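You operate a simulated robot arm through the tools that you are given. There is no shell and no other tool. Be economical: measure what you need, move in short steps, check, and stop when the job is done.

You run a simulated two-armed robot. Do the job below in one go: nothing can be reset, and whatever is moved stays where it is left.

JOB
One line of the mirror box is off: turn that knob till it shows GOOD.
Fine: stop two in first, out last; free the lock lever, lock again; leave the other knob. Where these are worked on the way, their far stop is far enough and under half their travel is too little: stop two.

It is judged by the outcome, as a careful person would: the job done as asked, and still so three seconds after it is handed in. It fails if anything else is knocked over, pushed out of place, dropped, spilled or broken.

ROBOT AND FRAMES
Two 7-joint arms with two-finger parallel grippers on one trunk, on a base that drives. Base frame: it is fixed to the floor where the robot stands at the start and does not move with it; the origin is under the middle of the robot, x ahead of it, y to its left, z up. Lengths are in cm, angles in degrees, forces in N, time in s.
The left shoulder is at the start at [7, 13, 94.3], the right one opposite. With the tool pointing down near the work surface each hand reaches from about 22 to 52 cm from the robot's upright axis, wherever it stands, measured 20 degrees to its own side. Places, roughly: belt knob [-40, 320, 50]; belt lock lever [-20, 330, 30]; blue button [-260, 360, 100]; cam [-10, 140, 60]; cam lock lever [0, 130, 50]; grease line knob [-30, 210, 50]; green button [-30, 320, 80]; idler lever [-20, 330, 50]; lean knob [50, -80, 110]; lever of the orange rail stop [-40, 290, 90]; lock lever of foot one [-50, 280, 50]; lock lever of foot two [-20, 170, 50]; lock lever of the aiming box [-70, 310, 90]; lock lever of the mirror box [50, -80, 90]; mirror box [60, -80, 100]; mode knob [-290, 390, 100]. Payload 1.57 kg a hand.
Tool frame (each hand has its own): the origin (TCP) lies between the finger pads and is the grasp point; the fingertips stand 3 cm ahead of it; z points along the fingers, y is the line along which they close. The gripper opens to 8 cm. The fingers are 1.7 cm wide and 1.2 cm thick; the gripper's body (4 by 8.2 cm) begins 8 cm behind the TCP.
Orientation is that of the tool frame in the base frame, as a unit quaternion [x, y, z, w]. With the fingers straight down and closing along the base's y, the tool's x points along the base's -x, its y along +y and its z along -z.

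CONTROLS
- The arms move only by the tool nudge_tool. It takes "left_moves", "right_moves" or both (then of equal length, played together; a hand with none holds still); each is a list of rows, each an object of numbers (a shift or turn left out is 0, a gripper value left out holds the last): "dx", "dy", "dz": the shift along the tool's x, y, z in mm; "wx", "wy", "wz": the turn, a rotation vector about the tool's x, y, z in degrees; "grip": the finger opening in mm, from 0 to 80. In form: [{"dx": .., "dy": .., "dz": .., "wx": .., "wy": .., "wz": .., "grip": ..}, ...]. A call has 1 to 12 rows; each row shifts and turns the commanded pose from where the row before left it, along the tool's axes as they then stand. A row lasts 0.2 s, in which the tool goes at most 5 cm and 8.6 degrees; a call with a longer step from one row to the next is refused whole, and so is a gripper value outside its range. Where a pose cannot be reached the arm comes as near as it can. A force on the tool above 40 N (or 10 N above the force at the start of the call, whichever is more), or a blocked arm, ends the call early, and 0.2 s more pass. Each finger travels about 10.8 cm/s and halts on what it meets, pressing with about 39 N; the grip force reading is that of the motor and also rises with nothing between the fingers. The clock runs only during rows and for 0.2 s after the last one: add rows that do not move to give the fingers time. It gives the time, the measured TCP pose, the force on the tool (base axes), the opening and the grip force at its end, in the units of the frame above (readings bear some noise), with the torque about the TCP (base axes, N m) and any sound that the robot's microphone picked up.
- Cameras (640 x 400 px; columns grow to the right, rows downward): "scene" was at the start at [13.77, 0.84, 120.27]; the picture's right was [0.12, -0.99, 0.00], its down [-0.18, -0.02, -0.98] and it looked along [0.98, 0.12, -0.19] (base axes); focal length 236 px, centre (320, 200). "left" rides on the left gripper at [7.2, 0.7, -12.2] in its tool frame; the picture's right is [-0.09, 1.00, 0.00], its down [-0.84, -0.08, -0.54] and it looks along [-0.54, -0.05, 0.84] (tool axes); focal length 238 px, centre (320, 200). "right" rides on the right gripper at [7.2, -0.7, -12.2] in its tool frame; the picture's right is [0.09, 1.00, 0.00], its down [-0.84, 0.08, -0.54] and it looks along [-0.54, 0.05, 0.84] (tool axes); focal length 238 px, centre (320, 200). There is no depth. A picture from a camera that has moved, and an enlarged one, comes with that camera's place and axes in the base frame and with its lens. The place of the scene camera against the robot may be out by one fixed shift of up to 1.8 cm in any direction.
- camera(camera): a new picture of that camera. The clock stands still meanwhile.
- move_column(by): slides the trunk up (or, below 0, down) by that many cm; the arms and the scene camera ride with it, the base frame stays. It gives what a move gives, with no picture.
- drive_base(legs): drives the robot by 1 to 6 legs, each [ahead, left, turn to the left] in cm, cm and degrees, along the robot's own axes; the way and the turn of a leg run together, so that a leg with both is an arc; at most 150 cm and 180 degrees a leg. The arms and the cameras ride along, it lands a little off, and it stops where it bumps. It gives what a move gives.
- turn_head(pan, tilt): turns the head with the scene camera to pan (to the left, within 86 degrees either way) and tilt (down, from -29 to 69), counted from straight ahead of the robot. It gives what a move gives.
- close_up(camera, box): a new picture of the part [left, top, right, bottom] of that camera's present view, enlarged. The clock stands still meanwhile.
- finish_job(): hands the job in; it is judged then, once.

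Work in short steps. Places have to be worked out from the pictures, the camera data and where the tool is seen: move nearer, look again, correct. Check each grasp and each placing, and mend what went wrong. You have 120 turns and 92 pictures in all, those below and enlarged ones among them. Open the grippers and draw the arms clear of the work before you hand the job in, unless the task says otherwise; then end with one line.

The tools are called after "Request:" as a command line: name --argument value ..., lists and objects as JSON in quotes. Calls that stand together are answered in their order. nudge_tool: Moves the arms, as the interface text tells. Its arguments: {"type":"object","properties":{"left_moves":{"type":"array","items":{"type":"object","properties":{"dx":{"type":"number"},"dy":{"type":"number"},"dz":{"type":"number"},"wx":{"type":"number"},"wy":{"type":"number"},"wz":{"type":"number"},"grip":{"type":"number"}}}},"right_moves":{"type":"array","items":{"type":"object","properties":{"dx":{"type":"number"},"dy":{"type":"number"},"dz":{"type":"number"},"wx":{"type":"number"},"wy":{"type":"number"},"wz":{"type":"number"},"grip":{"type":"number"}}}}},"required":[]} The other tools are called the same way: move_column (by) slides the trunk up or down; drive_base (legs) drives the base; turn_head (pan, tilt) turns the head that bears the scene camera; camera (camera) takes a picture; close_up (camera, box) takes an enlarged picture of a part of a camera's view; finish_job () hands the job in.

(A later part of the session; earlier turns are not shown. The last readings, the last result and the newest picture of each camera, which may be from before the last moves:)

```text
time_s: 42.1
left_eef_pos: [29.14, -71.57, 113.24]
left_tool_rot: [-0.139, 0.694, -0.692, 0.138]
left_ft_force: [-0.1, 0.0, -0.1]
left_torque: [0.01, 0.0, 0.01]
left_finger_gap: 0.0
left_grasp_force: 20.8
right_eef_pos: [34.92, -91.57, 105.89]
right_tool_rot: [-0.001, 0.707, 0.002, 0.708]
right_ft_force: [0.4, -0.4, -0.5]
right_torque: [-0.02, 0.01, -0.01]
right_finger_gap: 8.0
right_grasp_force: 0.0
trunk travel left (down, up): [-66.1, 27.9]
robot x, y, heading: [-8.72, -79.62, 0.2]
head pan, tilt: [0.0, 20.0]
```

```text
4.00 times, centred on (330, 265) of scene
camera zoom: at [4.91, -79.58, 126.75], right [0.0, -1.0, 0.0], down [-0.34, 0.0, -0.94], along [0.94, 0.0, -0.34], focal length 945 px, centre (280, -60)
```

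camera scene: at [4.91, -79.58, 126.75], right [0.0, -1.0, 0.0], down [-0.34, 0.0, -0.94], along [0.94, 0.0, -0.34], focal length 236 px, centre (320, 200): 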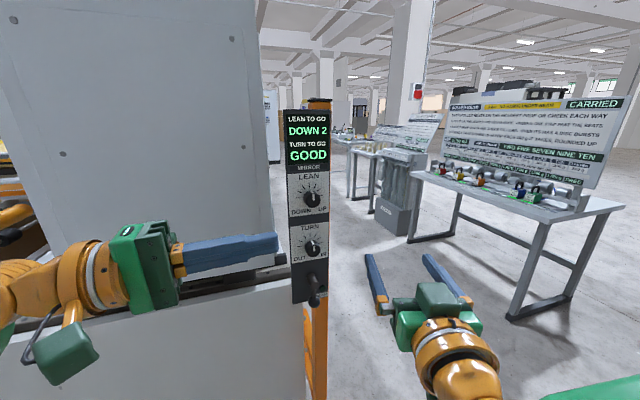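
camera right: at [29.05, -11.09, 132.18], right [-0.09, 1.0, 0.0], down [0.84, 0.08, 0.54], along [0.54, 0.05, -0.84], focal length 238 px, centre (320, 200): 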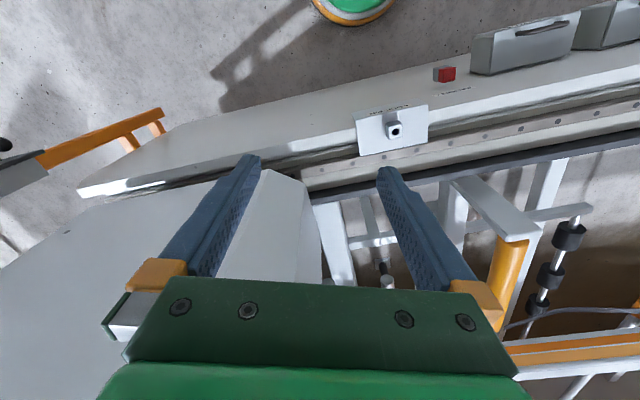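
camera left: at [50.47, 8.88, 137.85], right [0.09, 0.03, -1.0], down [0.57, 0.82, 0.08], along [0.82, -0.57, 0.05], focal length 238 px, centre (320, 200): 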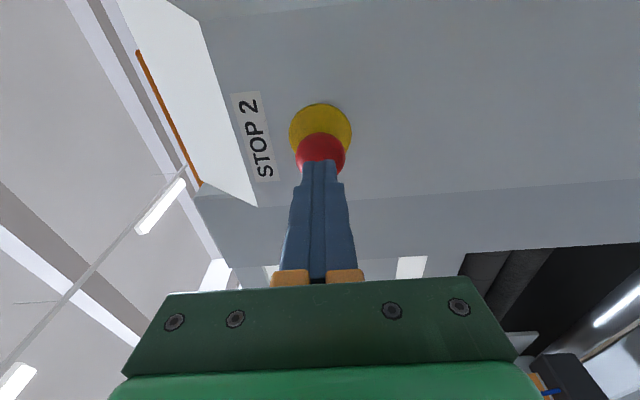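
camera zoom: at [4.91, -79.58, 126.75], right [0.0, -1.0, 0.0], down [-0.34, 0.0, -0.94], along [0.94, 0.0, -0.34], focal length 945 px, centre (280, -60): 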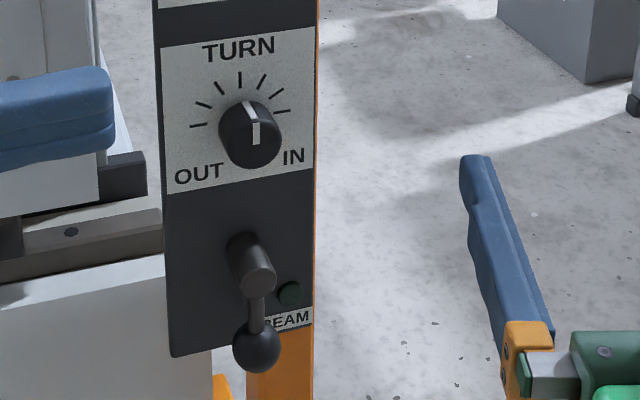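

LEAN must go DOWN (counterclockwise); knob near [54, -78.2, 110], face turned about 16°. I turn the base to face it and come 6 cm nearer.

Request:
drive_base --legs '[[0, 0, 16], [6, -3, 0]]'

Request:
camera --camera "right"

Request:
camera --camera "scene"

```text
time_s: 44.0
left_eef_pos: [32.02, -62.39, 113.27]
left_tool_rot: [-0.233, 0.668, -0.667, 0.235]
left_ft_force: [1.3, 0.5, -0.4]
left_torque: [-0.01, -0.01, 0.03]
left_finger_gap: 0.0
left_grasp_force: 21.1
right_eef_pos: [43.16, -80.22, 105.98]
right_tool_rot: [-0.099, 0.699, 0.1, 0.701]
right_ft_force: [0.1, -0.3, -0.6]
right_torque: [-0.01, 0.0, 0.02]
right_finger_gap: 8.03
right_grasp_force: 0.0
trunk travel left (down, up): [-66.1, 27.9]
robot x, y, heading: [-2.93, -80.5, 16.1]
head pan, tilt: [0.0, 20.0]
```

```text
57 pictures are left
camera right: at [31.52, -84.24, 98.81], right [-0.28, 0.96, -0.09], down [-0.54, -0.08, 0.84], along [0.79, 0.28, 0.54], focal length 238 px, centre (320, 200)
```

right: 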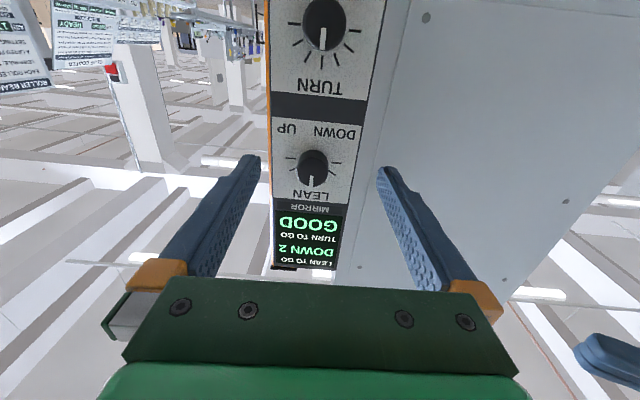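

```text
56 pictures are left
camera scene: at [10.71, -76.79, 126.78], right [0.28, -0.96, 0.0], down [-0.33, -0.1, -0.94], along [0.9, 0.26, -0.34], focal length 236 px, centre (320, 200)
```

scene: 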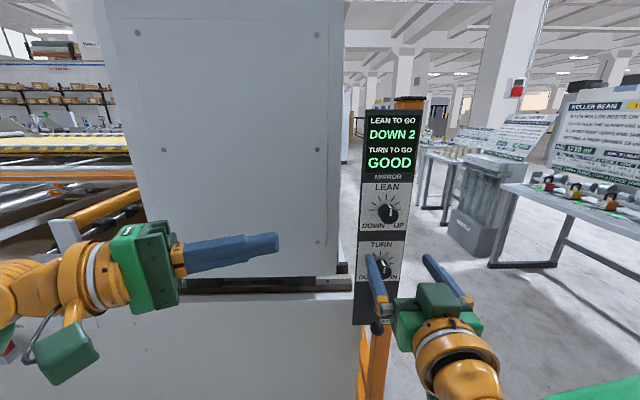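

Hand is roughly centred on the knob line. The lever comes first: I lower the right hand to lever height, a little back, and look at it.

Request:
nudge_tool --right_moves '[{"dz": -25, "dx": 20}, {"dx": 45}, {"dx": 45}, {"dx": 45}, {"dx": 35}, {}]'

Request:
camera --camera "right"

Request:
close_up --camera "scene" --box '[320, 220, 448, 340]'

```text
time_s: 45.4
left_eef_pos: [32.24, -62.4, 113.28]
left_tool_rot: [-0.234, 0.667, -0.667, 0.234]
left_ft_force: [0.2, -0.1, -0.4]
left_torque: [-0.02, 0.0, 0.01]
left_finger_gap: 0.02
left_grasp_force: 21.0
right_eef_pos: [40.27, -75.19, 89.96]
right_tool_rot: [-0.098, 0.701, 0.099, 0.7]
right_ft_force: [-1.0, -0.6, 0.9]
right_torque: [0.03, 0.0, 0.0]
right_finger_gap: 8.0
right_grasp_force: 0.0
right hand out of reach, approached as far as the arm can: row 1, 3, 4, 5
trunk travel left (down, up): [-66.1, 27.9]
robot x, y, heading: [-2.57, -80.44, 16.2]
head pan, tilt: [0.0, 20.0]
```

```text
55 pictures are left
camera right: at [28.6, -79.06, 82.77], right [-0.27, 0.96, -0.09], down [-0.54, -0.08, 0.84], along [0.8, 0.28, 0.54], focal length 238 px, centre (320, 200)
```

right: 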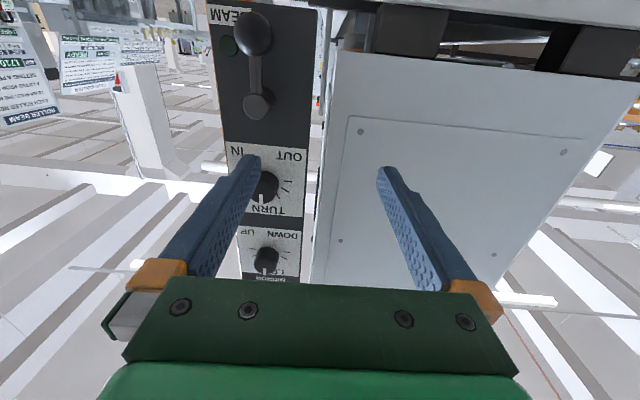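

```text
3.33 times, centred on (384, 280) of scene
camera zoom: at [10.92, -76.87, 126.76], right [0.28, -0.96, 0.0], down [-0.33, -0.09, -0.94], along [0.9, 0.26, -0.34], focal length 787 px, centre (107, -67)
```

zoom: 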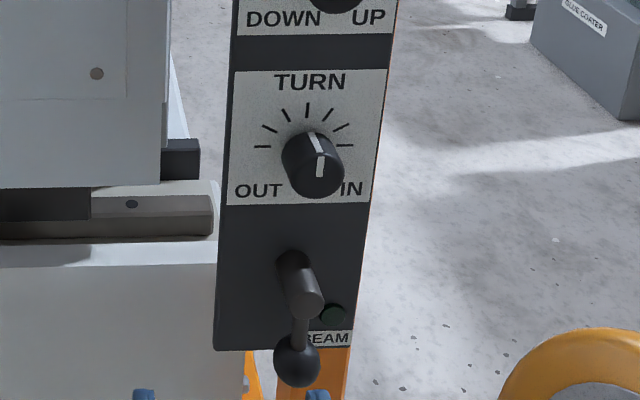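

Lever: hub front near [53, -77.7, 87.7], ball near [52, -77.8, 82.4]. The hand is near its joint limits here, so I lower the trunk and bring the hand back up relative to it.

Request:
move_column --by -18

Request:
nudge_tool --right_moves '[{"dx": -40}, {"dx": -40}, {"dx": -20}, {}]'

```text
time_s: 47.4
left_eef_pos: [32.12, -62.48, 95.25]
left_tool_rot: [-0.234, 0.668, -0.667, 0.235]
left_ft_force: [0.5, 0.0, -0.5]
left_torque: [-0.02, -0.03, -0.01]
left_finger_gap: 0.0
left_grasp_force: 20.9
right_eef_pos: [40.27, -75.04, 72.02]
right_tool_rot: [-0.097, 0.701, 0.098, 0.699]
right_ft_force: [0.1, -0.1, 0.0]
right_torque: [-0.01, 0.02, 0.01]
right_finger_gap: 7.99
right_grasp_force: 0.0
trunk travel left (down, up): [-48.1, 45.9]
robot x, y, heading: [-2.25, -80.45, 16.0]
head pan, tilt: [0.0, 20.0]
```

```text
time_s: 48.4
left_eef_pos: [32.18, -62.41, 95.11]
left_tool_rot: [-0.234, 0.668, -0.667, 0.234]
left_ft_force: [-0.2, -0.7, -1.1]
left_torque: [-0.02, 0.0, 0.01]
left_finger_gap: 0.0
left_grasp_force: 21.1
right_eef_pos: [40.35, -75.1, 82.03]
right_tool_rot: [-0.097, 0.701, 0.098, 0.7]
right_ft_force: [-0.3, 0.1, -0.6]
right_torque: [-0.01, -0.03, -0.02]
right_finger_gap: 8.03
right_grasp_force: 0.0
trunk travel left (down, up): [-48.1, 45.9]
robot x, y, heading: [-2.53, -80.61, 16.2]
head pan, tilt: [0.0, 20.0]
```

Now I shift the hand 58 mm right to line up with the ball and look.

Request:
nudge_tool --right_moves '[{"dy": -30}, {"dy": -28}, {}]'

Request:
camera --camera "right"

Request:
close_up --camera "scene" --box '[320, 190, 480, 290]'

```text
time_s: 49.2
left_eef_pos: [32.1, -62.45, 95.16]
left_tool_rot: [0.235, -0.667, 0.667, -0.234]
left_ft_force: [0.1, 1.0, 0.3]
left_torque: [0.01, 0.01, -0.01]
left_finger_gap: 0.0
left_grasp_force: 21.3
right_eef_pos: [43.04, -79.41, 81.93]
right_tool_rot: [-0.097, 0.701, 0.098, 0.699]
right_ft_force: [-0.7, -1.0, 0.1]
right_torque: [-0.01, 0.04, -0.02]
right_finger_gap: 8.01
right_grasp_force: 0.0
right hand out of reach, approached as far as the arm can: row 1, 2
trunk travel left (down, up): [-48.1, 45.9]
robot x, y, heading: [-2.18, -80.29, 15.8]
head pan, tilt: [0.0, 20.0]
```

```text
53 pictures are left
camera right: at [31.2, -83.42, 74.7], right [-0.27, 0.96, -0.09], down [-0.54, -0.07, 0.84], along [0.8, 0.28, 0.54], focal length 238 px, centre (320, 200)
```

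right: 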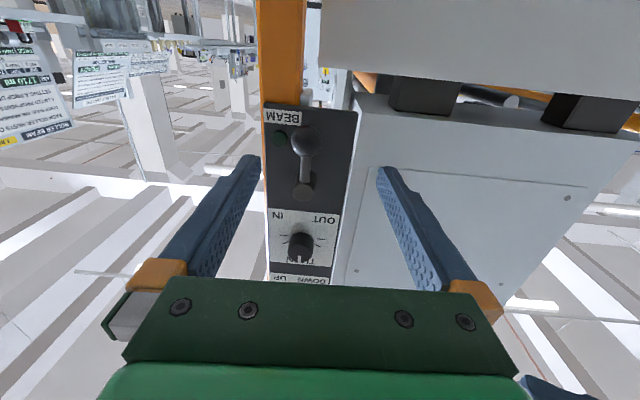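

```text
4.00 times, centred on (400, 240) of scene
camera zoom: at [10.9, -76.81, 108.76], right [0.28, -0.96, 0.0], down [-0.33, -0.1, -0.94], along [0.9, 0.26, -0.34], focal length 945 px, centre (0, 40)
```

zoom: 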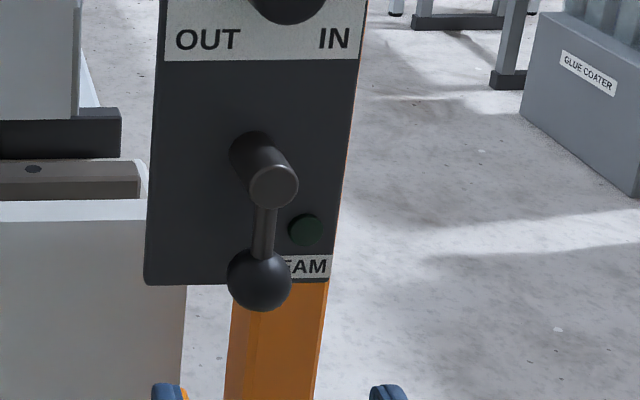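

Ball is ~9.6 cm ahead and 1.4 cm to the right of the tool line. I advance with fingers open around it.

Request:
nudge_tool --right_moves '[{"dz": 20, "dy": -7, "dx": -4}, {"dz": 20, "dy": -7}, {"dz": 20}, {"dz": 18}, {}]'

Request:
camera --camera "right"

Request:
close_up --camera "scene" --box '[320, 190, 480, 290]'

```text
time_s: 50.4
left_eef_pos: [32.12, -62.49, 95.18]
left_tool_rot: [-0.234, 0.668, -0.666, 0.234]
left_ft_force: [-0.7, -0.7, -0.3]
left_torque: [0.0, -0.02, -0.01]
left_finger_gap: 0.0
left_grasp_force: 21.2
right_eef_pos: [49.64, -76.52, 83.57]
right_tool_rot: [-0.097, 0.702, 0.097, 0.699]
right_ft_force: [-0.8, 0.3, -0.5]
right_torque: [0.01, -0.01, 0.01]
right_finger_gap: 8.0
right_grasp_force: 0.0
right hand out of reach, approached as far as the arm can: row 1, 2, 3, 4
trunk travel left (down, up): [-48.1, 45.9]
robot x, y, heading: [-1.96, -80.59, 15.9]
head pan, tilt: [0.0, 20.0]
```

```text
51 pictures are left
camera right: at [37.84, -80.47, 76.45], right [-0.27, 0.96, -0.09], down [-0.54, -0.07, 0.84], along [0.8, 0.28, 0.54], focal length 238 px, centre (320, 200)
```

right: 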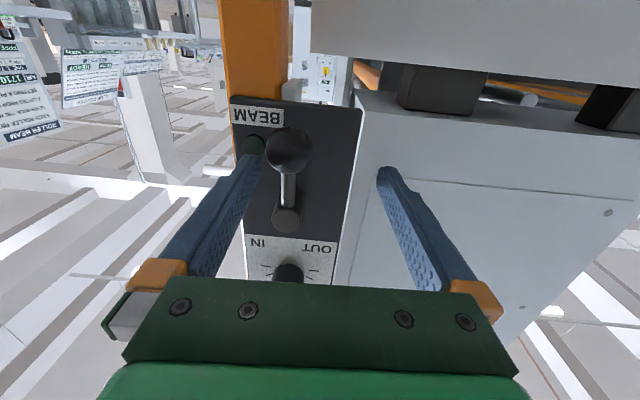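

```text
4.00 times, centred on (400, 240) of scene
camera zoom: at [10.9, -76.84, 108.76], right [0.28, -0.96, 0.0], down [-0.33, -0.1, -0.94], along [0.9, 0.26, -0.34], focal length 945 px, centre (0, 40)
```

zoom: 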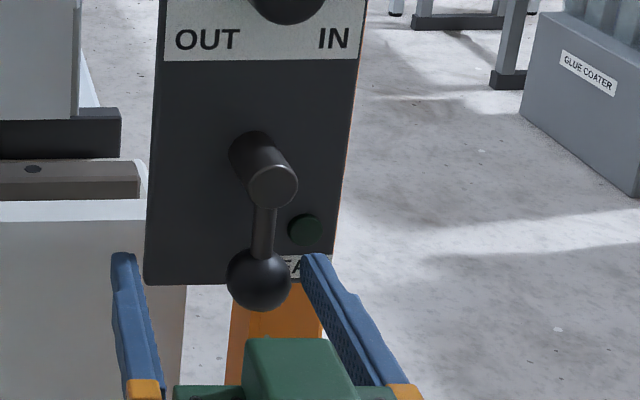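

The arm is at a lateral limit; I shift the base 2 cm to the right to centre the fingers around the ball.

Request:
drive_base --legs '[[0, -2.2, 0]]'

Request:
camera --camera "right"

```text
time_s: 51.2
left_eef_pos: [32.65, -64.61, 95.28]
left_tool_rot: [0.234, -0.667, 0.667, -0.234]
left_ft_force: [-0.2, -0.5, -0.5]
left_torque: [0.0, -0.02, 0.01]
left_finger_gap: 0.02
left_grasp_force: 21.2
right_eef_pos: [50.21, -78.56, 83.62]
right_tool_rot: [-0.096, 0.703, 0.097, 0.698]
right_ft_force: [0.8, -0.4, 1.1]
right_torque: [-0.01, 0.01, 0.04]
right_finger_gap: 7.99
right_grasp_force: 0.1
trunk travel left (down, up): [-48.1, 45.9]
robot x, y, heading: [-1.61, -82.57, 15.7]
head pan, tilt: [0.0, 20.0]
```

```text
49 pictures are left
camera right: at [38.45, -82.59, 76.45], right [-0.27, 0.96, -0.09], down [-0.54, -0.07, 0.84], along [0.8, 0.28, 0.54], focal length 238 px, centre (320, 200)
```

right: 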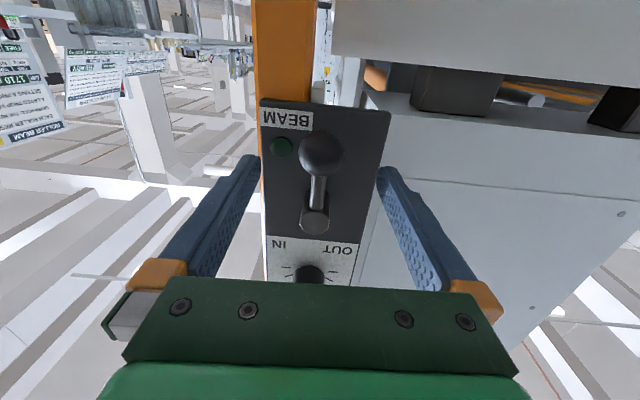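

Ball is centred. I go down 1 cm, ahead 1.2 cm, and close on it.

Request:
nudge_tool --right_moves '[{"dx": 10}, {"dz": 12}, {"grip": 20}, {"grip": 20}, {"grip": 10}, {}, {}]'

Request:
camera --camera "right"

```text
time_s: 52.8
left_eef_pos: [32.91, -64.88, 95.3]
left_tool_rot: [-0.235, 0.669, -0.665, 0.234]
left_ft_force: [0.3, 0.0, 0.3]
left_torque: [0.04, -0.01, -0.02]
left_finger_gap: 0.0
left_grasp_force: 20.9
right_eef_pos: [51.23, -78.34, 82.89]
right_tool_rot: [-0.093, 0.703, 0.096, 0.698]
right_ft_force: [5.9, -12.1, 4.1]
right_torque: [-0.07, 0.09, -0.45]
right_finger_gap: 3.11
right_grasp_force: 39.8
right hand out of reach, approached as far as the arm can: row 2
trunk travel left (down, up): [-48.1, 45.9]
robot x, y, heading: [-1.85, -82.73, 16.0]
head pan, tilt: [0.0, 20.0]
```

```text
48 pictures are left
camera right: at [39.45, -82.15, 75.74], right [-0.26, 0.96, -0.09], down [-0.54, -0.07, 0.84], along [0.8, 0.27, 0.53], focal length 238 px, centre (320, 200)
```

right: 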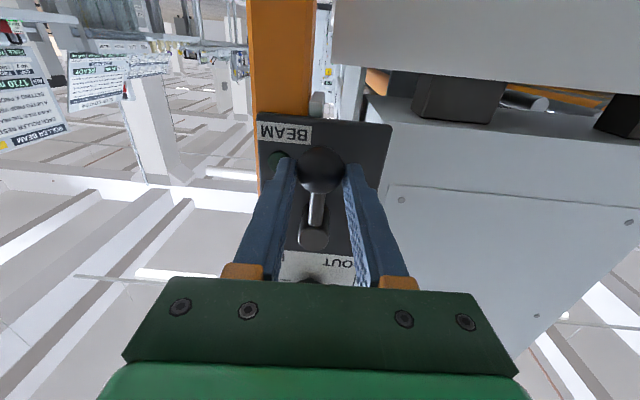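

Ball gripped (3.1 cm). I try swinging it to the left (clockwise) along its arc by 16° first and read the forces.

Request:
nudge_tool --right_moves '[{"dy": 7.4, "dx": -0.5, "wz": 8}, {"dy": 7.4, "dx": -0.5, "wz": 8}, {}]'

Request:
camera --camera "right"

```text
time_s: 53.4
left_eef_pos: [33.13, -65.35, 95.32]
left_tool_rot: [-0.23, 0.67, -0.666, 0.232]
left_ft_force: [-0.5, -0.1, -0.9]
left_torque: [-0.01, -0.02, -0.02]
left_finger_gap: 0.0
left_grasp_force: 21.5
right_eef_pos: [51.19, -78.24, 82.91]
right_tool_rot: [0.004, 0.709, 0.172, 0.684]
right_ft_force: [4.0, -24.0, -3.8]
right_torque: [-0.18, 0.07, -0.87]
right_finger_gap: 3.14
right_grasp_force: 39.7
trunk travel left (down, up): [-48.1, 45.9]
robot x, y, heading: [-1.29, -82.85, 15.9]
head pan, tilt: [0.0, 20.0]
stopped in row 2 (right hand): the force on the tool passed its limit at 44 N (the readings are from after the stop); the commanded pose is now the measured one
```

```text
47 pictures are left
camera right: at [38.94, -80.12, 75.85], right [-0.23, 0.96, 0.16], down [-0.49, -0.26, 0.83], along [0.84, 0.12, 0.53], focal length 238 px, centre (320, 200)
```

right: 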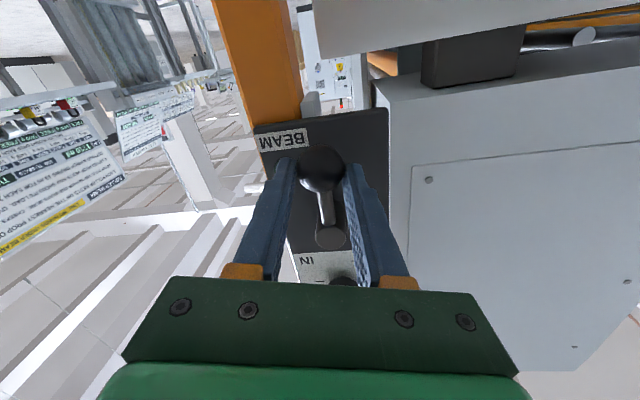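

Blocked at 44 N that way: it's the locked stop, so it frees to the right. I undo the roll and swing counterclockwise.

Request:
nudge_tool --right_moves '[{"wz": -8}, {"wz": -8}, {"dy": -7.4, "dx": -0.5, "wz": -8}, {"dy": -7.4, "dx": -0.5, "wz": -8}, {}]'

Request:
camera --camera "right"

```text
time_s: 54.6
left_eef_pos: [32.82, -64.63, 95.17]
left_tool_rot: [0.235, -0.667, 0.668, -0.233]
left_ft_force: [0.2, 0.0, -0.2]
left_torque: [-0.01, 0.0, -0.01]
left_finger_gap: 0.0
left_grasp_force: 21.6
right_eef_pos: [51.36, -78.2, 83.16]
right_tool_rot: [-0.203, 0.68, -0.019, 0.704]
right_ft_force: [-5.6, 3.8, -11.9]
right_torque: [-0.03, -0.45, 0.54]
right_finger_gap: 3.12
right_grasp_force: 39.8
trunk travel left (down, up): [-48.1, 45.9]
robot x, y, heading: [-1.75, -82.46, 16.1]
head pan, tilt: [0.0, 20.0]
```

```text
46 pictures are left
camera right: at [40.11, -84.34, 76.62], right [-0.24, 0.89, -0.4], down [-0.6, 0.18, 0.78], along [0.76, 0.43, 0.49], focal length 238 px, centre (320, 200)
```

right: 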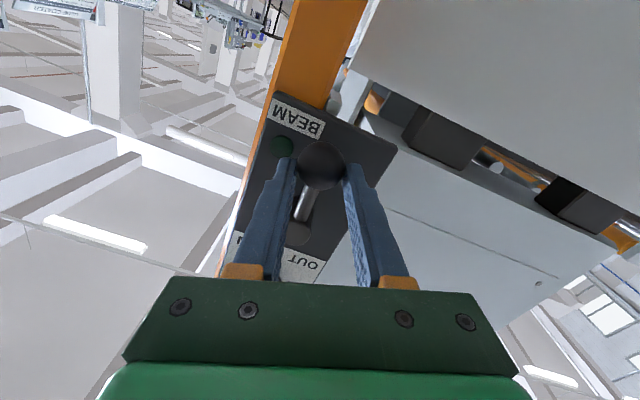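

The arm is at its rightward limit, so it can't swing the lever. I release, back off, and shift the base 7 cm right with the hand moved left relative to it.

Request:
nudge_tool --right_moves '[{"grip": 80}, {"grip": 80}, {}, {"dz": -20}, {"dz": -20}, {"wz": 8}, {"wz": 8}, {"dy": 35}, {"dy": 35}, {}]'

Request:
drive_base --legs '[[0, -7, 0]]'

Request:
camera --camera "right"

```text
time_s: 56.8
left_eef_pos: [32.93, -64.83, 95.29]
left_tool_rot: [-0.233, 0.668, -0.667, 0.232]
left_ft_force: [0.4, 0.3, 0.2]
left_torque: [0.02, -0.01, 0.0]
left_finger_gap: 0.01
left_grasp_force: 21.0
right_eef_pos: [45.8, -73.06, 83.07]
right_tool_rot: [-0.103, 0.701, 0.079, 0.701]
right_ft_force: [-0.6, 0.9, 0.5]
right_torque: [0.01, 0.02, 0.02]
right_finger_gap: 7.97
right_grasp_force: 0.0
trunk travel left (down, up): [-48.1, 45.9]
robot x, y, heading: [-1.65, -82.88, 16.0]
head pan, tilt: [0.0, 20.0]
```

```text
time_s: 57.9
left_eef_pos: [34.8, -71.45, 95.25]
left_tool_rot: [-0.233, 0.668, -0.667, 0.233]
left_ft_force: [0.0, -0.6, 1.2]
left_torque: [0.01, 0.02, -0.02]
left_finger_gap: 0.0
left_grasp_force: 21.8
right_eef_pos: [47.56, -79.88, 83.11]
right_tool_rot: [-0.102, 0.701, 0.079, 0.701]
right_ft_force: [1.1, -0.9, 0.0]
right_torque: [-0.01, 0.01, 0.01]
right_finger_gap: 8.0
right_grasp_force: 0.3
trunk travel left (down, up): [-48.1, 45.9]
robot x, y, heading: [0.4, -89.33, 16.1]
head pan, tilt: [0.0, 20.0]
```

```text
45 pictures are left
camera right: at [35.9, -83.8, 75.94], right [-0.25, 0.96, -0.12], down [-0.55, -0.04, 0.84], along [0.8, 0.28, 0.53], focal length 238 px, centre (320, 200)
```

right: 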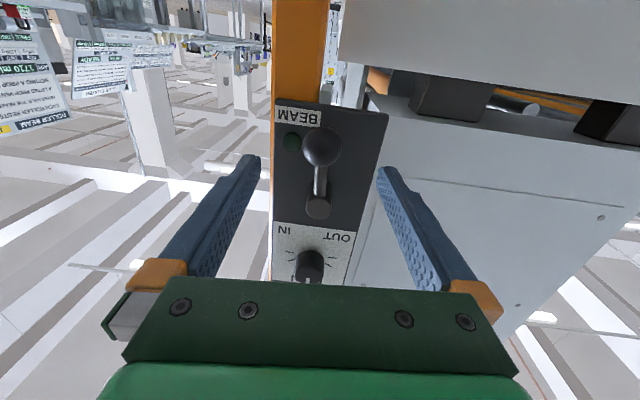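

Well centred now. I advance 4 cm, grip the ball, and start the rightward swing.

Request:
nudge_tool --right_moves '[{"dz": 20, "dx": 5, "dy": 2}, {"dz": 22}, {"grip": 20}, {"grip": 20}, {"grip": 20}, {}, {"dy": -7.4, "dx": -0.5, "wz": -8}, {"dy": -7.4, "dx": -0.5, "wz": -8}, {}]'

Request:
camera --camera "right"

```text
time_s: 59.9
left_eef_pos: [34.86, -71.42, 95.22]
left_tool_rot: [-0.234, 0.668, -0.667, 0.233]
left_ft_force: [0.4, 0.3, 0.3]
left_torque: [-0.02, -0.02, -0.01]
left_finger_gap: 0.0
left_grasp_force: 21.0
right_eef_pos: [52.08, -79.97, 82.9]
right_tool_rot: [-0.2, 0.68, -0.019, 0.705]
right_ft_force: [5.3, 2.3, 1.2]
right_torque: [0.19, -0.51, 0.2]
right_finger_gap: 3.11
right_grasp_force: 40.3
trunk travel left (down, up): [-48.1, 45.9]
robot x, y, heading: [0.57, -89.3, 15.8]
head pan, tilt: [0.0, 20.0]
```

```text
44 pictures are left
camera right: at [40.85, -85.79, 76.2], right [-0.24, 0.89, -0.4], down [-0.61, 0.18, 0.77], along [0.76, 0.42, 0.49], focal length 238 px, centre (320, 200)
```

right: 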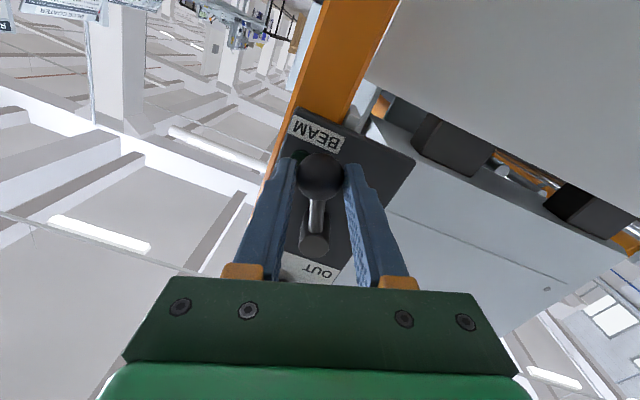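

The lever swings freely this way. I continue along the arc.

Request:
nudge_tool --right_moves '[{"dy": -7.4, "dx": -0.5, "wz": -8}, {"dy": -7.4, "dx": -0.5, "wz": -8}, {"dy": -7.4, "dx": -0.5, "wz": -8}, {"dy": -7.4, "dx": -0.5, "wz": -8}, {}]'

Request:
camera --camera "right"

```text
time_s: 61.0
left_eef_pos: [34.91, -71.38, 95.14]
left_tool_rot: [-0.234, 0.668, -0.667, 0.232]
left_ft_force: [-0.2, 0.4, 0.1]
left_torque: [0.01, 0.01, 0.0]
left_finger_gap: 0.0
left_grasp_force: 21.5
right_eef_pos: [52.88, -82.15, 84.31]
right_tool_rot: [-0.38, 0.598, -0.214, 0.672]
right_ft_force: [7.9, 3.6, 3.5]
right_torque: [0.22, -0.35, 0.55]
right_finger_gap: 3.1
right_grasp_force: 39.8
trunk travel left (down, up): [-48.1, 45.9]
robot x, y, heading: [0.2, -89.57, 16.0]
head pan, tilt: [0.0, 20.0]
```

```text
43 pictures are left
camera right: at [42.34, -91.06, 80.31], right [-0.15, 0.55, -0.82], down [-0.7, 0.53, 0.48], along [0.7, 0.65, 0.3], focal length 238 px, centre (320, 200)
```

right: 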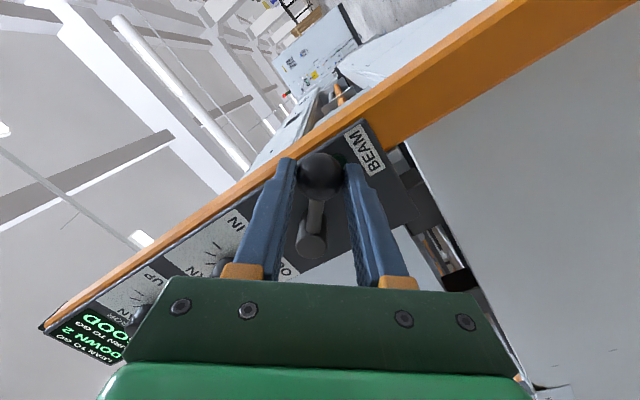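

About 48° swung with mild force. I carry on towards its far stop.

Request:
nudge_tool --right_moves '[{"dy": -7.4, "dx": -0.5, "wz": -8}, {"dy": -7.4, "dx": -0.5, "wz": -8}, {"dy": -7.4, "dx": -0.5, "wz": -8}, {}]'

Request:
nudge_tool --right_moves '[{"dy": -7.4, "dx": -0.5, "wz": -8}, {"dy": -7.4, "dx": -0.5, "wz": -8}, {"dy": -7.4, "dx": -0.5, "wz": -8}, {}]'

Request:
camera --camera "scene"

```text
time_s: 62.0
left_eef_pos: [35.04, -71.49, 95.17]
left_tool_rot: [0.233, -0.668, 0.668, -0.232]
left_ft_force: [-0.4, -0.1, 0.2]
left_torque: [0.02, -0.04, 0.01]
left_finger_gap: 0.0
left_grasp_force: 21.2
right_eef_pos: [53.13, -83.18, 86.27]
right_tool_rot: [-0.496, 0.507, -0.348, 0.613]
right_ft_force: [8.9, 2.0, 1.5]
right_torque: [0.13, -0.03, 0.25]
right_finger_gap: 3.11
right_grasp_force: 40.0
trunk travel left (down, up): [-48.1, 45.9]
robot x, y, heading: [0.17, -89.37, 16.1]
head pan, tilt: [0.0, 20.0]
```

```text
time_s: 63.0
left_eef_pos: [34.99, -71.33, 95.07]
left_tool_rot: [-0.233, 0.669, -0.666, 0.232]
left_ft_force: [-0.1, -1.0, 0.5]
left_torque: [-0.01, 0.01, 0.01]
left_finger_gap: 0.0
left_grasp_force: 21.1
right_eef_pos: [53.09, -83.44, 88.11]
right_tool_rot: [0.594, -0.394, 0.465, -0.525]
right_ft_force: [-9.7, -1.5, -25.8]
right_torque: [-0.15, 0.47, -0.53]
right_finger_gap: 3.12
right_grasp_force: 39.3
trunk travel left (down, up): [-48.1, 45.9]
robot x, y, heading: [0.07, -89.55, 15.9]
head pan, tilt: [0.0, 20.0]
```

```text
42 pictures are left
camera scene: at [13.75, -85.77, 108.67], right [0.27, -0.96, 0.0], down [-0.33, -0.09, -0.94], along [0.9, 0.26, -0.34], focal length 236 px, centre (320, 200)
```

scene: 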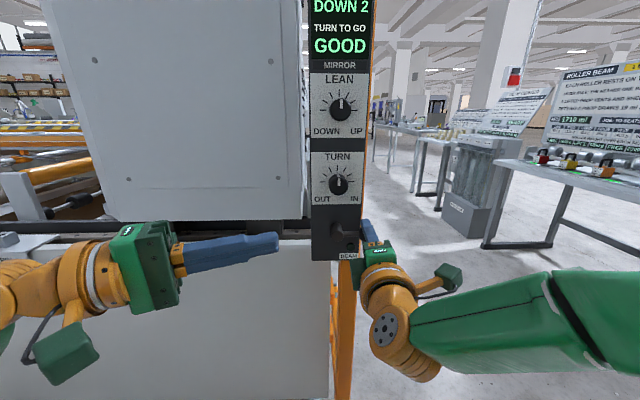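

The lever is horizontal and resists at 26 N: its far stop. I open and back off, then look at it.

Request:
nudge_tool --right_moves '[{"dy": 4, "grip": 50}, {"grip": 50}, {"grip": 70}, {"dz": -25}, {"dz": -30}, {"dz": -20}, {}]'

Request:
close_up --camera "scene" --box '[280, 150, 408, 270]'

```text
time_s: 64.7
left_eef_pos: [34.73, -71.49, 95.29]
left_tool_rot: [-0.233, 0.668, -0.668, 0.233]
left_ft_force: [0.8, -0.8, -0.5]
left_torque: [-0.04, 0.02, 0.05]
left_finger_gap: 0.04
left_grasp_force: 21.5
right_eef_pos: [45.65, -85.31, 88.17]
right_tool_rot: [0.59, -0.393, 0.468, -0.528]
right_ft_force: [0.0, 0.2, 0.4]
right_torque: [0.0, 0.01, -0.01]
right_finger_gap: 7.01
right_grasp_force: 0.1
trunk travel left (down, up): [-48.1, 45.9]
robot x, y, heading: [0.05, -89.55, 16.1]
head pan, tilt: [0.0, 20.0]
```

```text
3.33 times, centred on (344, 210) of scene
camera zoom: at [13.5, -85.78, 108.75], right [0.28, -0.96, 0.0], down [-0.33, -0.09, -0.94], along [0.9, 0.26, -0.34], focal length 787 px, centre (240, 167)
```

zoom: 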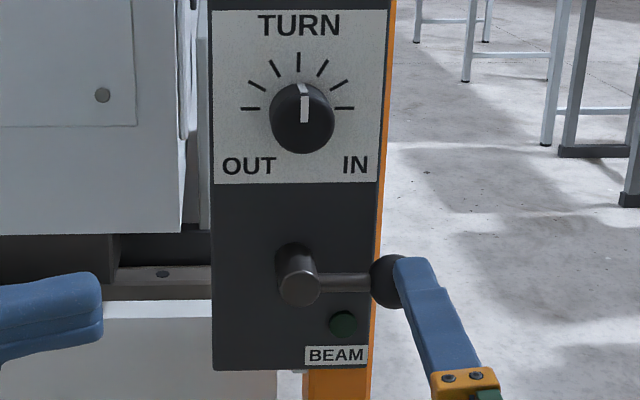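

Lever is freed (horizontal). I raise the trunk to bring the hand to LEAN knob height, and roll the hand back.

Request:
move_column --by 22

Request:
nudge_tool --right_moves '[{"wz": 8.5, "dz": -5}, {"wz": 8.5}, {"wz": 8.5}, {"wz": 8.5}, {"wz": 8.5}, {"wz": 8.5}, {"wz": 8.5}, {"wz": 8.5}, {"wz": 8.5}, {}]'

Request:
camera --camera "right"

```text
time_s: 67.0
left_eef_pos: [34.77, -71.64, 117.32]
left_tool_rot: [-0.234, 0.668, -0.667, 0.233]
left_ft_force: [-0.1, 0.1, 0.2]
left_torque: [-0.01, -0.01, 0.01]
left_finger_gap: 0.02
left_grasp_force: 22.1
right_eef_pos: [45.78, -85.34, 110.28]
right_tool_rot: [0.589, -0.392, 0.469, -0.528]
right_ft_force: [-0.1, -0.3, -0.1]
right_torque: [0.03, 0.02, 0.03]
right_finger_gap: 7.02
right_grasp_force: 0.0
trunk travel left (down, up): [-70.1, 23.9]
robot x, y, heading: [0.43, -89.57, 15.8]
head pan, tilt: [0.0, 20.0]
```

```text
time_s: 69.2
left_eef_pos: [34.75, -71.4, 117.18]
left_tool_rot: [-0.234, 0.668, -0.667, 0.233]
left_ft_force: [-0.2, -0.4, 0.5]
left_torque: [0.07, -0.05, 0.01]
left_finger_gap: 0.0
left_grasp_force: 20.5
right_eef_pos: [45.27, -85.49, 110.34]
right_tool_rot: [-0.219, 0.674, -0.041, 0.705]
right_ft_force: [0.1, 0.6, 0.0]
right_torque: [0.01, 0.02, -0.01]
right_finger_gap: 6.99
right_grasp_force: 0.0
trunk travel left (down, up): [-70.1, 23.9]
robot x, y, heading: [0.2, -89.82, 16.0]
head pan, tilt: [0.0, 20.0]
```

```text
40 pictures are left
camera right: at [34.11, -91.76, 103.89], right [-0.23, 0.86, -0.45], down [-0.62, 0.23, 0.75], along [0.75, 0.45, 0.48], focal length 238 px, centre (320, 200)
```

right: 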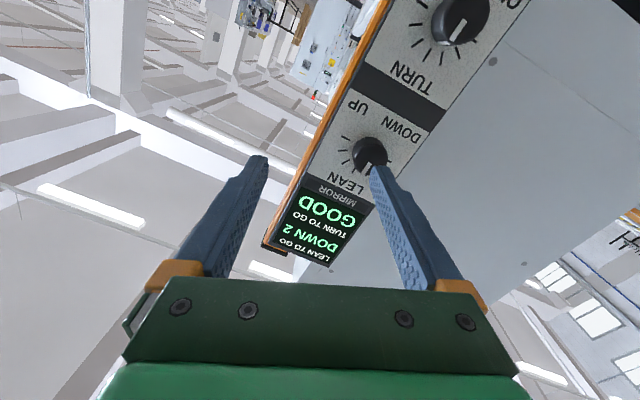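

Knob confirmed near [54, -78, 109.8]. I level the roll, shift left 5 cm, preroll clockwise, and move up to just short of the knob.

Request:
nudge_tool --right_moves '[{"wz": 8}, {"wz": 8}, {"wz": 5}, {"dy": 25, "dx": 5}, {"dy": 25}, {"wz": 8}, {"wz": 8}, {"wz": 8}, {"dz": 20}, {"dz": 20}, {"dz": 15}, {}]'

Request:
camera --camera "right"

Request:
close_up --camera "scene" --box '[260, 60, 420, 190]'

```text
time_s: 71.8
left_eef_pos: [34.77, -71.39, 117.29]
left_tool_rot: [-0.233, 0.668, -0.667, 0.233]
left_ft_force: [0.2, -0.1, 0.3]
left_torque: [0.02, 0.02, 0.01]
left_finger_gap: 0.02
left_grasp_force: 21.5
right_eef_pos: [49.4, -79.25, 109.65]
right_tool_rot: [0.054, 0.706, 0.232, 0.667]
right_ft_force: [-0.9, -1.6, 0.1]
right_torque: [0.0, -0.02, -0.02]
right_finger_gap: 7.01
right_grasp_force: 0.0
trunk travel left (down, up): [-70.1, 23.9]
robot x, y, heading: [0.1, -89.61, 16.1]
head pan, tilt: [0.0, 20.0]
```

```text
39 pictures are left
camera right: at [36.81, -80.14, 102.91], right [-0.24, 0.92, 0.31], down [-0.45, -0.39, 0.8], along [0.86, 0.05, 0.51], focal length 238 px, centre (320, 200)
```

right: 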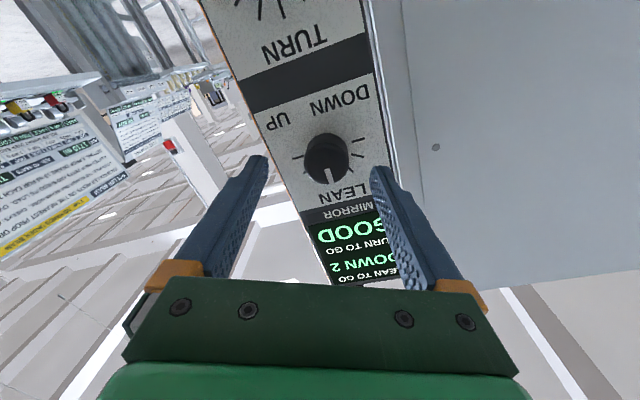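

```text
3.08 times, centred on (340, 125) of scene
camera zoom: at [13.47, -85.79, 130.76], right [0.28, -0.96, 0.0], down [-0.33, -0.09, -0.94], along [0.9, 0.26, -0.34], focal length 727 px, centre (258, 431)
```

zoom: 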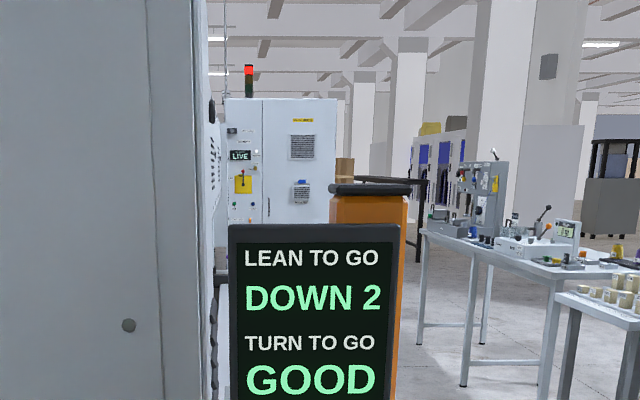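

Knob is ~0.7 cm to the left of the axis and 5 cm ahead. I correct, advance with tips about the knob, and grip.

Request:
nudge_tool --right_moves '[{"dy": 6, "dx": 2.5}, {"dz": 17}, {"dz": 17}, {}]'

Request:
camera --camera "right"

```text
time_s: 72.8
left_eef_pos: [34.71, -71.41, 117.11]
left_tool_rot: [-0.233, 0.668, -0.667, 0.233]
left_ft_force: [0.7, 0.2, 0.5]
left_torque: [0.01, 0.02, 0.02]
left_finger_gap: 0.0
left_grasp_force: 21.4
right_eef_pos: [52.32, -77.69, 109.73]
right_tool_rot: [0.054, 0.706, 0.233, 0.666]
right_ft_force: [0.4, -0.8, 0.5]
right_torque: [0.02, 0.01, 0.0]
right_finger_gap: 6.99
right_grasp_force: 0.0
trunk travel left (down, up): [-70.1, 23.9]
robot x, y, heading: [0.33, -89.27, 16.1]
head pan, tilt: [0.0, 20.0]
```

```text
37 pictures are left
camera right: at [39.84, -78.65, 102.9], right [-0.24, 0.92, 0.31], down [-0.45, -0.39, 0.8], along [0.86, 0.05, 0.51], focal length 238 px, centre (320, 200)
```

right: 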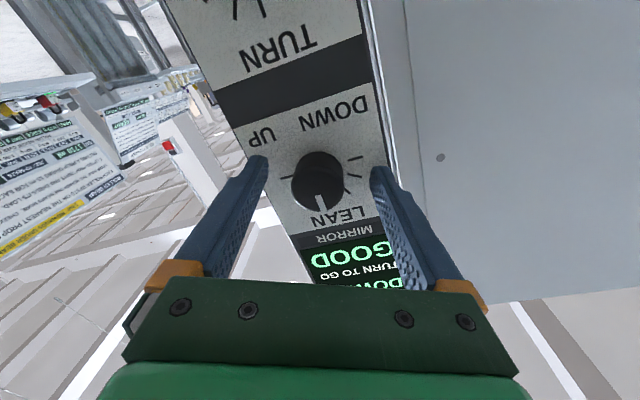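

Knob front sits right at the TCP; I close on it.

Request:
nudge_tool --right_moves '[{"grip": 40}, {"grip": 25}, {"grip": 20}, {}, {}]'

Request:
close_up --camera "right" --box '[200, 60, 440, 300]'

```text
time_s: 74.0
left_eef_pos: [34.71, -71.53, 117.3]
left_tool_rot: [-0.233, 0.668, -0.667, 0.234]
left_ft_force: [0.0, 0.9, -0.2]
left_torque: [0.01, 0.0, 0.02]
left_finger_gap: 0.02
left_grasp_force: 21.2
right_eef_pos: [52.48, -77.73, 109.76]
right_tool_rot: [0.054, 0.707, 0.232, 0.666]
right_ft_force: [-1.5, -1.3, -3.6]
right_torque: [0.22, -0.47, 0.83]
right_finger_gap: 3.45
right_grasp_force: 42.0
trunk travel left (down, up): [-70.1, 23.9]
robot x, y, heading: [-0.03, -89.61, 15.9]
head pan, tilt: [0.0, 20.0]
```

```text
1.67 times, centred on (320, 180) of right
camera zoom: at [39.89, -78.73, 102.87], right [-0.24, 0.92, 0.31], down [-0.45, -0.39, 0.8], along [0.86, 0.05, 0.51], focal length 397 px, centre (320, 233)
```

zoom: 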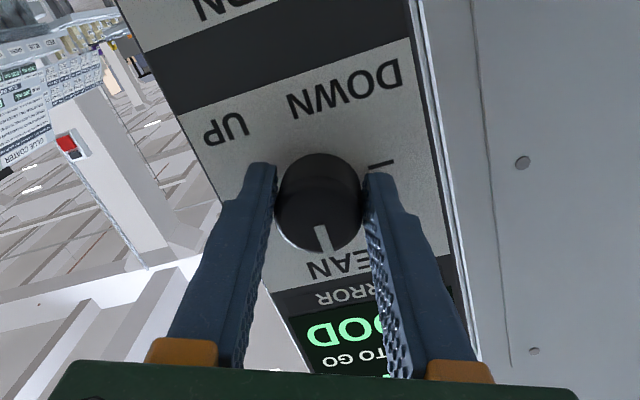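

Gripped (3.45 cm). I turn counterclockwise (towards DOWN) a small amount and read the display.

Request:
nudge_tool --right_moves '[{"wz": -5}, {"wz": -5}, {}]'

Request:
close_up --camera "scene" --box '[260, 60, 420, 200]'

```text
time_s: 74.8
left_eef_pos: [34.86, -71.44, 117.36]
left_tool_rot: [-0.233, 0.668, -0.667, 0.233]
left_ft_force: [-0.6, 0.7, 0.4]
left_torque: [0.03, -0.03, -0.02]
left_finger_gap: 0.01
left_grasp_force: 21.3
right_eef_pos: [52.48, -77.73, 109.73]
right_tool_rot: [-0.008, 0.709, 0.174, 0.684]
right_ft_force: [-3.9, -3.0, -9.7]
right_torque: [0.19, -0.49, 0.65]
right_finger_gap: 3.46
right_grasp_force: 42.4
trunk travel left (down, up): [-70.1, 23.9]
robot x, y, heading: [0.29, -89.42, 16.2]
head pan, tilt: [0.0, 20.0]
```

```text
2.86 times, centred on (340, 130) of scene
camera zoom: at [13.57, -85.87, 130.74], right [0.28, -0.96, 0.0], down [-0.33, -0.09, -0.94], along [0.9, 0.26, -0.34], focal length 675 px, centre (263, 400)
```

zoom: 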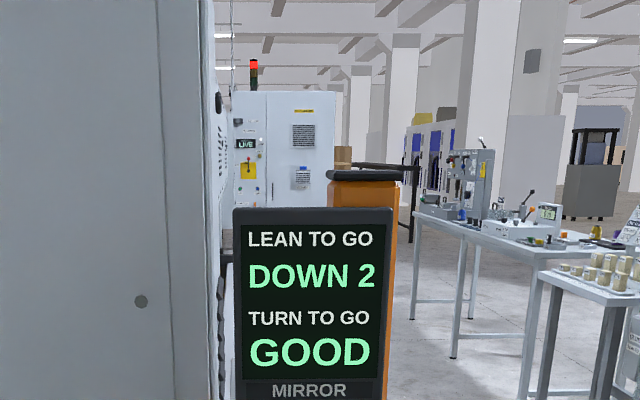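

No change after 10°; I turn 16° more and check both pointer and display.

Request:
nudge_tool --right_moves '[{"wz": -5.5}, {"wz": -5.5}, {"wz": -5}, {}]'

Request:
close_up --camera "scene" --box '[280, 100, 400, 175]'

Request:
close_up --camera "right" --box '[200, 60, 440, 300]'

```text
time_s: 75.8
left_eef_pos: [34.9, -71.61, 117.19]
left_tool_rot: [-0.233, 0.669, -0.667, 0.233]
left_ft_force: [0.6, -0.5, -0.1]
left_torque: [-0.01, 0.01, 0.01]
left_finger_gap: 0.01
left_grasp_force: 21.2
right_eef_pos: [52.57, -77.94, 109.7]
right_tool_rot: [-0.106, 0.701, 0.077, 0.701]
right_ft_force: [-1.9, -4.2, -6.6]
right_torque: [0.07, -0.06, 0.89]
right_finger_gap: 3.43
right_grasp_force: 42.2
trunk travel left (down, up): [-70.1, 23.9]
robot x, y, heading: [0.19, -89.31, 16.0]
head pan, tilt: [0.0, 20.0]
```

```text
5.33 times, centred on (340, 138) of scene
camera zoom: at [13.59, -86.02, 130.76], right [0.27, -0.96, 0.0], down [-0.33, -0.09, -0.94], along [0.9, 0.26, -0.34], focal length 1260 px, centre (213, 533)
```

zoom: 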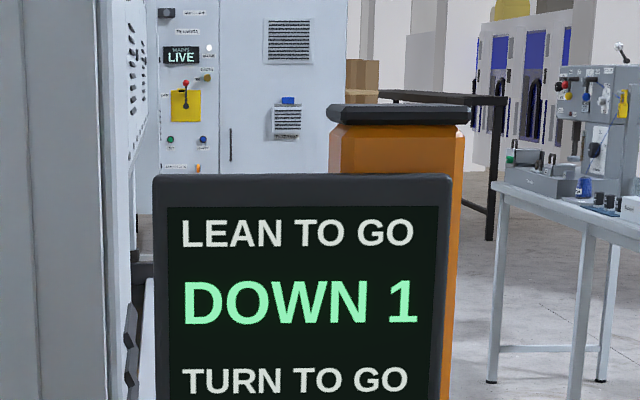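

```text
1.67 times, centred on (320, 180) of right
camera zoom: at [40.77, -81.99, 102.59], right [-0.25, 0.96, -0.13], down [-0.55, -0.03, 0.84], along [0.8, 0.28, 0.53], focal length 397 px, centre (320, 233)
```

zoom: 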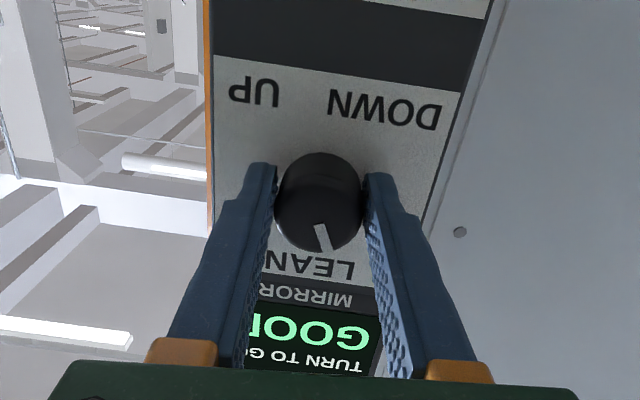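

Now DOWN 1. I turn 20° more.

Request:
nudge_tool --right_moves '[{"wz": -7}, {"wz": -7}, {"wz": -6}, {}]'

Request:
close_up --camera "scene" --box '[280, 130, 400, 205]'

```text
time_s: 76.8
left_eef_pos: [34.96, -71.6, 117.21]
left_tool_rot: [-0.233, 0.669, -0.666, 0.234]
left_ft_force: [0.3, 0.3, 0.0]
left_torque: [-0.01, -0.01, -0.01]
left_finger_gap: 0.02
left_grasp_force: 21.6
right_eef_pos: [52.48, -77.89, 109.78]
right_tool_rot: [-0.226, 0.671, -0.046, 0.704]
right_ft_force: [3.4, -5.1, 0.4]
right_torque: [0.06, -0.13, 1.14]
right_finger_gap: 3.43
right_grasp_force: 41.5
trunk travel left (down, up): [-70.1, 23.9]
robot x, y, heading: [-0.18, -89.49, 16.2]
head pan, tilt: [0.0, 20.0]
```

```text
5.33 times, centred on (340, 168) of scene
camera zoom: at [13.61, -86.09, 130.76], right [0.28, -0.96, 0.0], down [-0.33, -0.09, -0.94], along [0.9, 0.26, -0.34], focal length 1260 px, centre (213, 373)
```

zoom: 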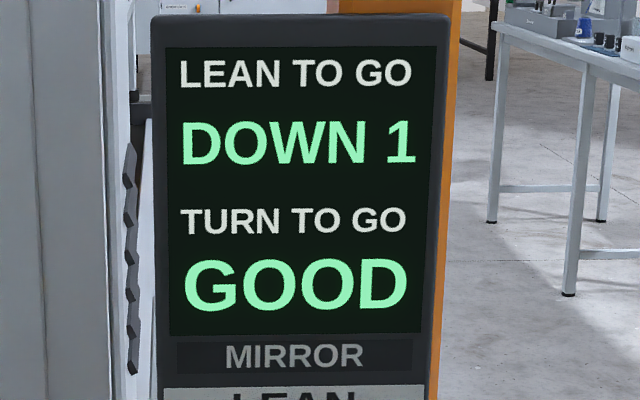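

Still DOWN 1 at 46° total; ticks are ~30° apart, so I turn 13° more to about 60°.

Request:
nudge_tool --right_moves '[{"wz": -7}, {"wz": -6}, {}]'

Request:
close_up --camera "scene" --box '[280, 130, 400, 205]'

Request:
close_up --camera "right" --box '[200, 60, 440, 300]'

```text
time_s: 77.6
left_eef_pos: [34.92, -71.83, 117.26]
left_tool_rot: [-0.233, 0.669, -0.666, 0.233]
left_ft_force: [-0.3, 0.2, -1.1]
left_torque: [-0.01, 0.01, 0.0]
left_finger_gap: 0.0
left_grasp_force: 21.2
right_eef_pos: [52.52, -78.04, 109.77]
right_tool_rot: [-0.3, 0.641, -0.127, 0.695]
right_ft_force: [4.0, -6.5, 5.6]
right_torque: [0.06, 0.0, 1.15]
right_finger_gap: 3.35
right_grasp_force: 41.8
trunk travel left (down, up): [-70.1, 23.9]
robot x, y, heading: [0.22, -89.43, 15.8]
head pan, tilt: [0.0, 20.0]
```

```text
5.33 times, centred on (340, 168) of scene
camera zoom: at [13.59, -86.13, 130.77], right [0.28, -0.96, 0.0], down [-0.33, -0.09, -0.94], along [0.9, 0.26, -0.34], focal length 1260 px, centre (213, 373)
```

zoom: 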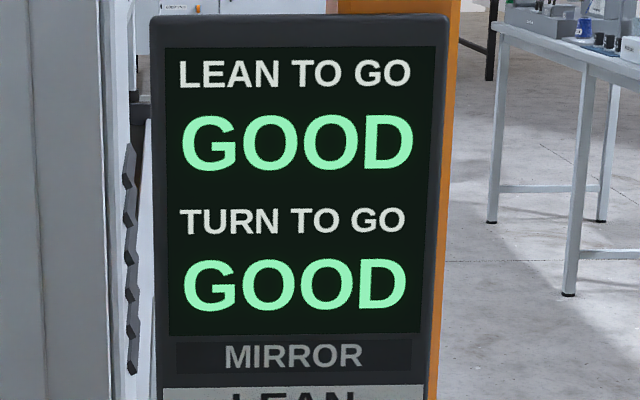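

```text
1.67 times, centred on (320, 180) of right
camera zoom: at [41.77, -85.74, 104.32], right [-0.2, 0.73, -0.65], down [-0.66, 0.39, 0.64], along [0.72, 0.56, 0.41], focal length 397 px, centre (320, 233)
```

zoom: 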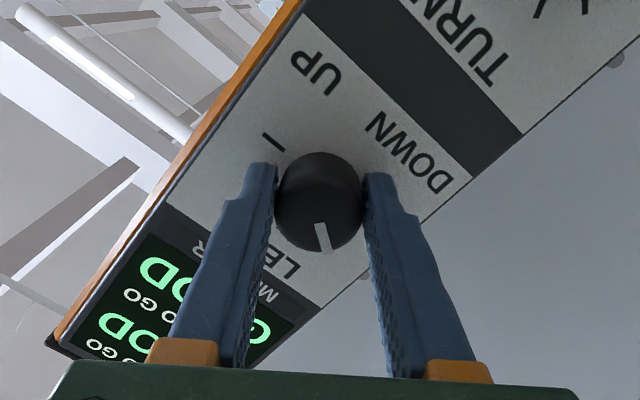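

GOOD shows. I open the fingers, back off, and recheck.

Request:
nudge_tool --right_moves '[{"grip": 70}, {"grip": 75}, {}, {"dz": -25}, {"dz": -25}, {"dz": -15}, {}]'

Request:
close_up --camera "scene" --box '[260, 120, 452, 240]'

```text
time_s: 79.2
left_eef_pos: [34.69, -71.4, 117.1]
left_tool_rot: [-0.233, 0.669, -0.666, 0.233]
left_ft_force: [0.7, 0.5, -0.4]
left_torque: [0.02, -0.03, -0.02]
left_finger_gap: 0.04
left_grasp_force: 21.1
right_eef_pos: [46.12, -79.54, 109.79]
right_tool_rot: [-0.301, 0.642, -0.125, 0.694]
right_ft_force: [0.4, 0.1, 0.5]
right_torque: [-0.02, 0.01, 0.01]
right_finger_gap: 7.49
right_grasp_force: 0.0
trunk travel left (down, up): [-70.1, 23.9]
robot x, y, heading: [-0.03, -89.51, 15.8]
head pan, tilt: [0.0, 20.0]
```

```text
3.33 times, centred on (356, 180) of scene
camera zoom: at [13.5, -85.78, 130.75], right [0.28, -0.96, 0.0], down [-0.33, -0.09, -0.94], along [0.9, 0.26, -0.34], focal length 787 px, centre (200, 267)
```

zoom: 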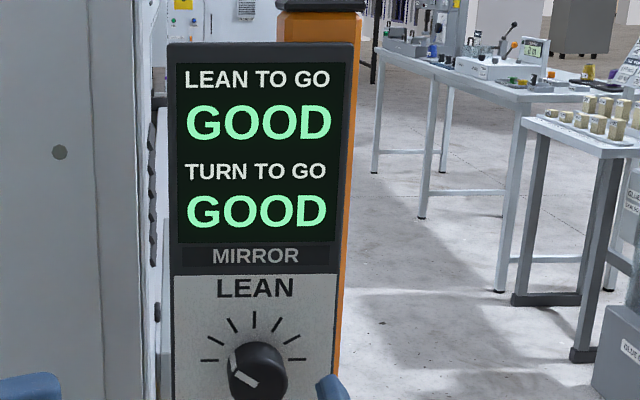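

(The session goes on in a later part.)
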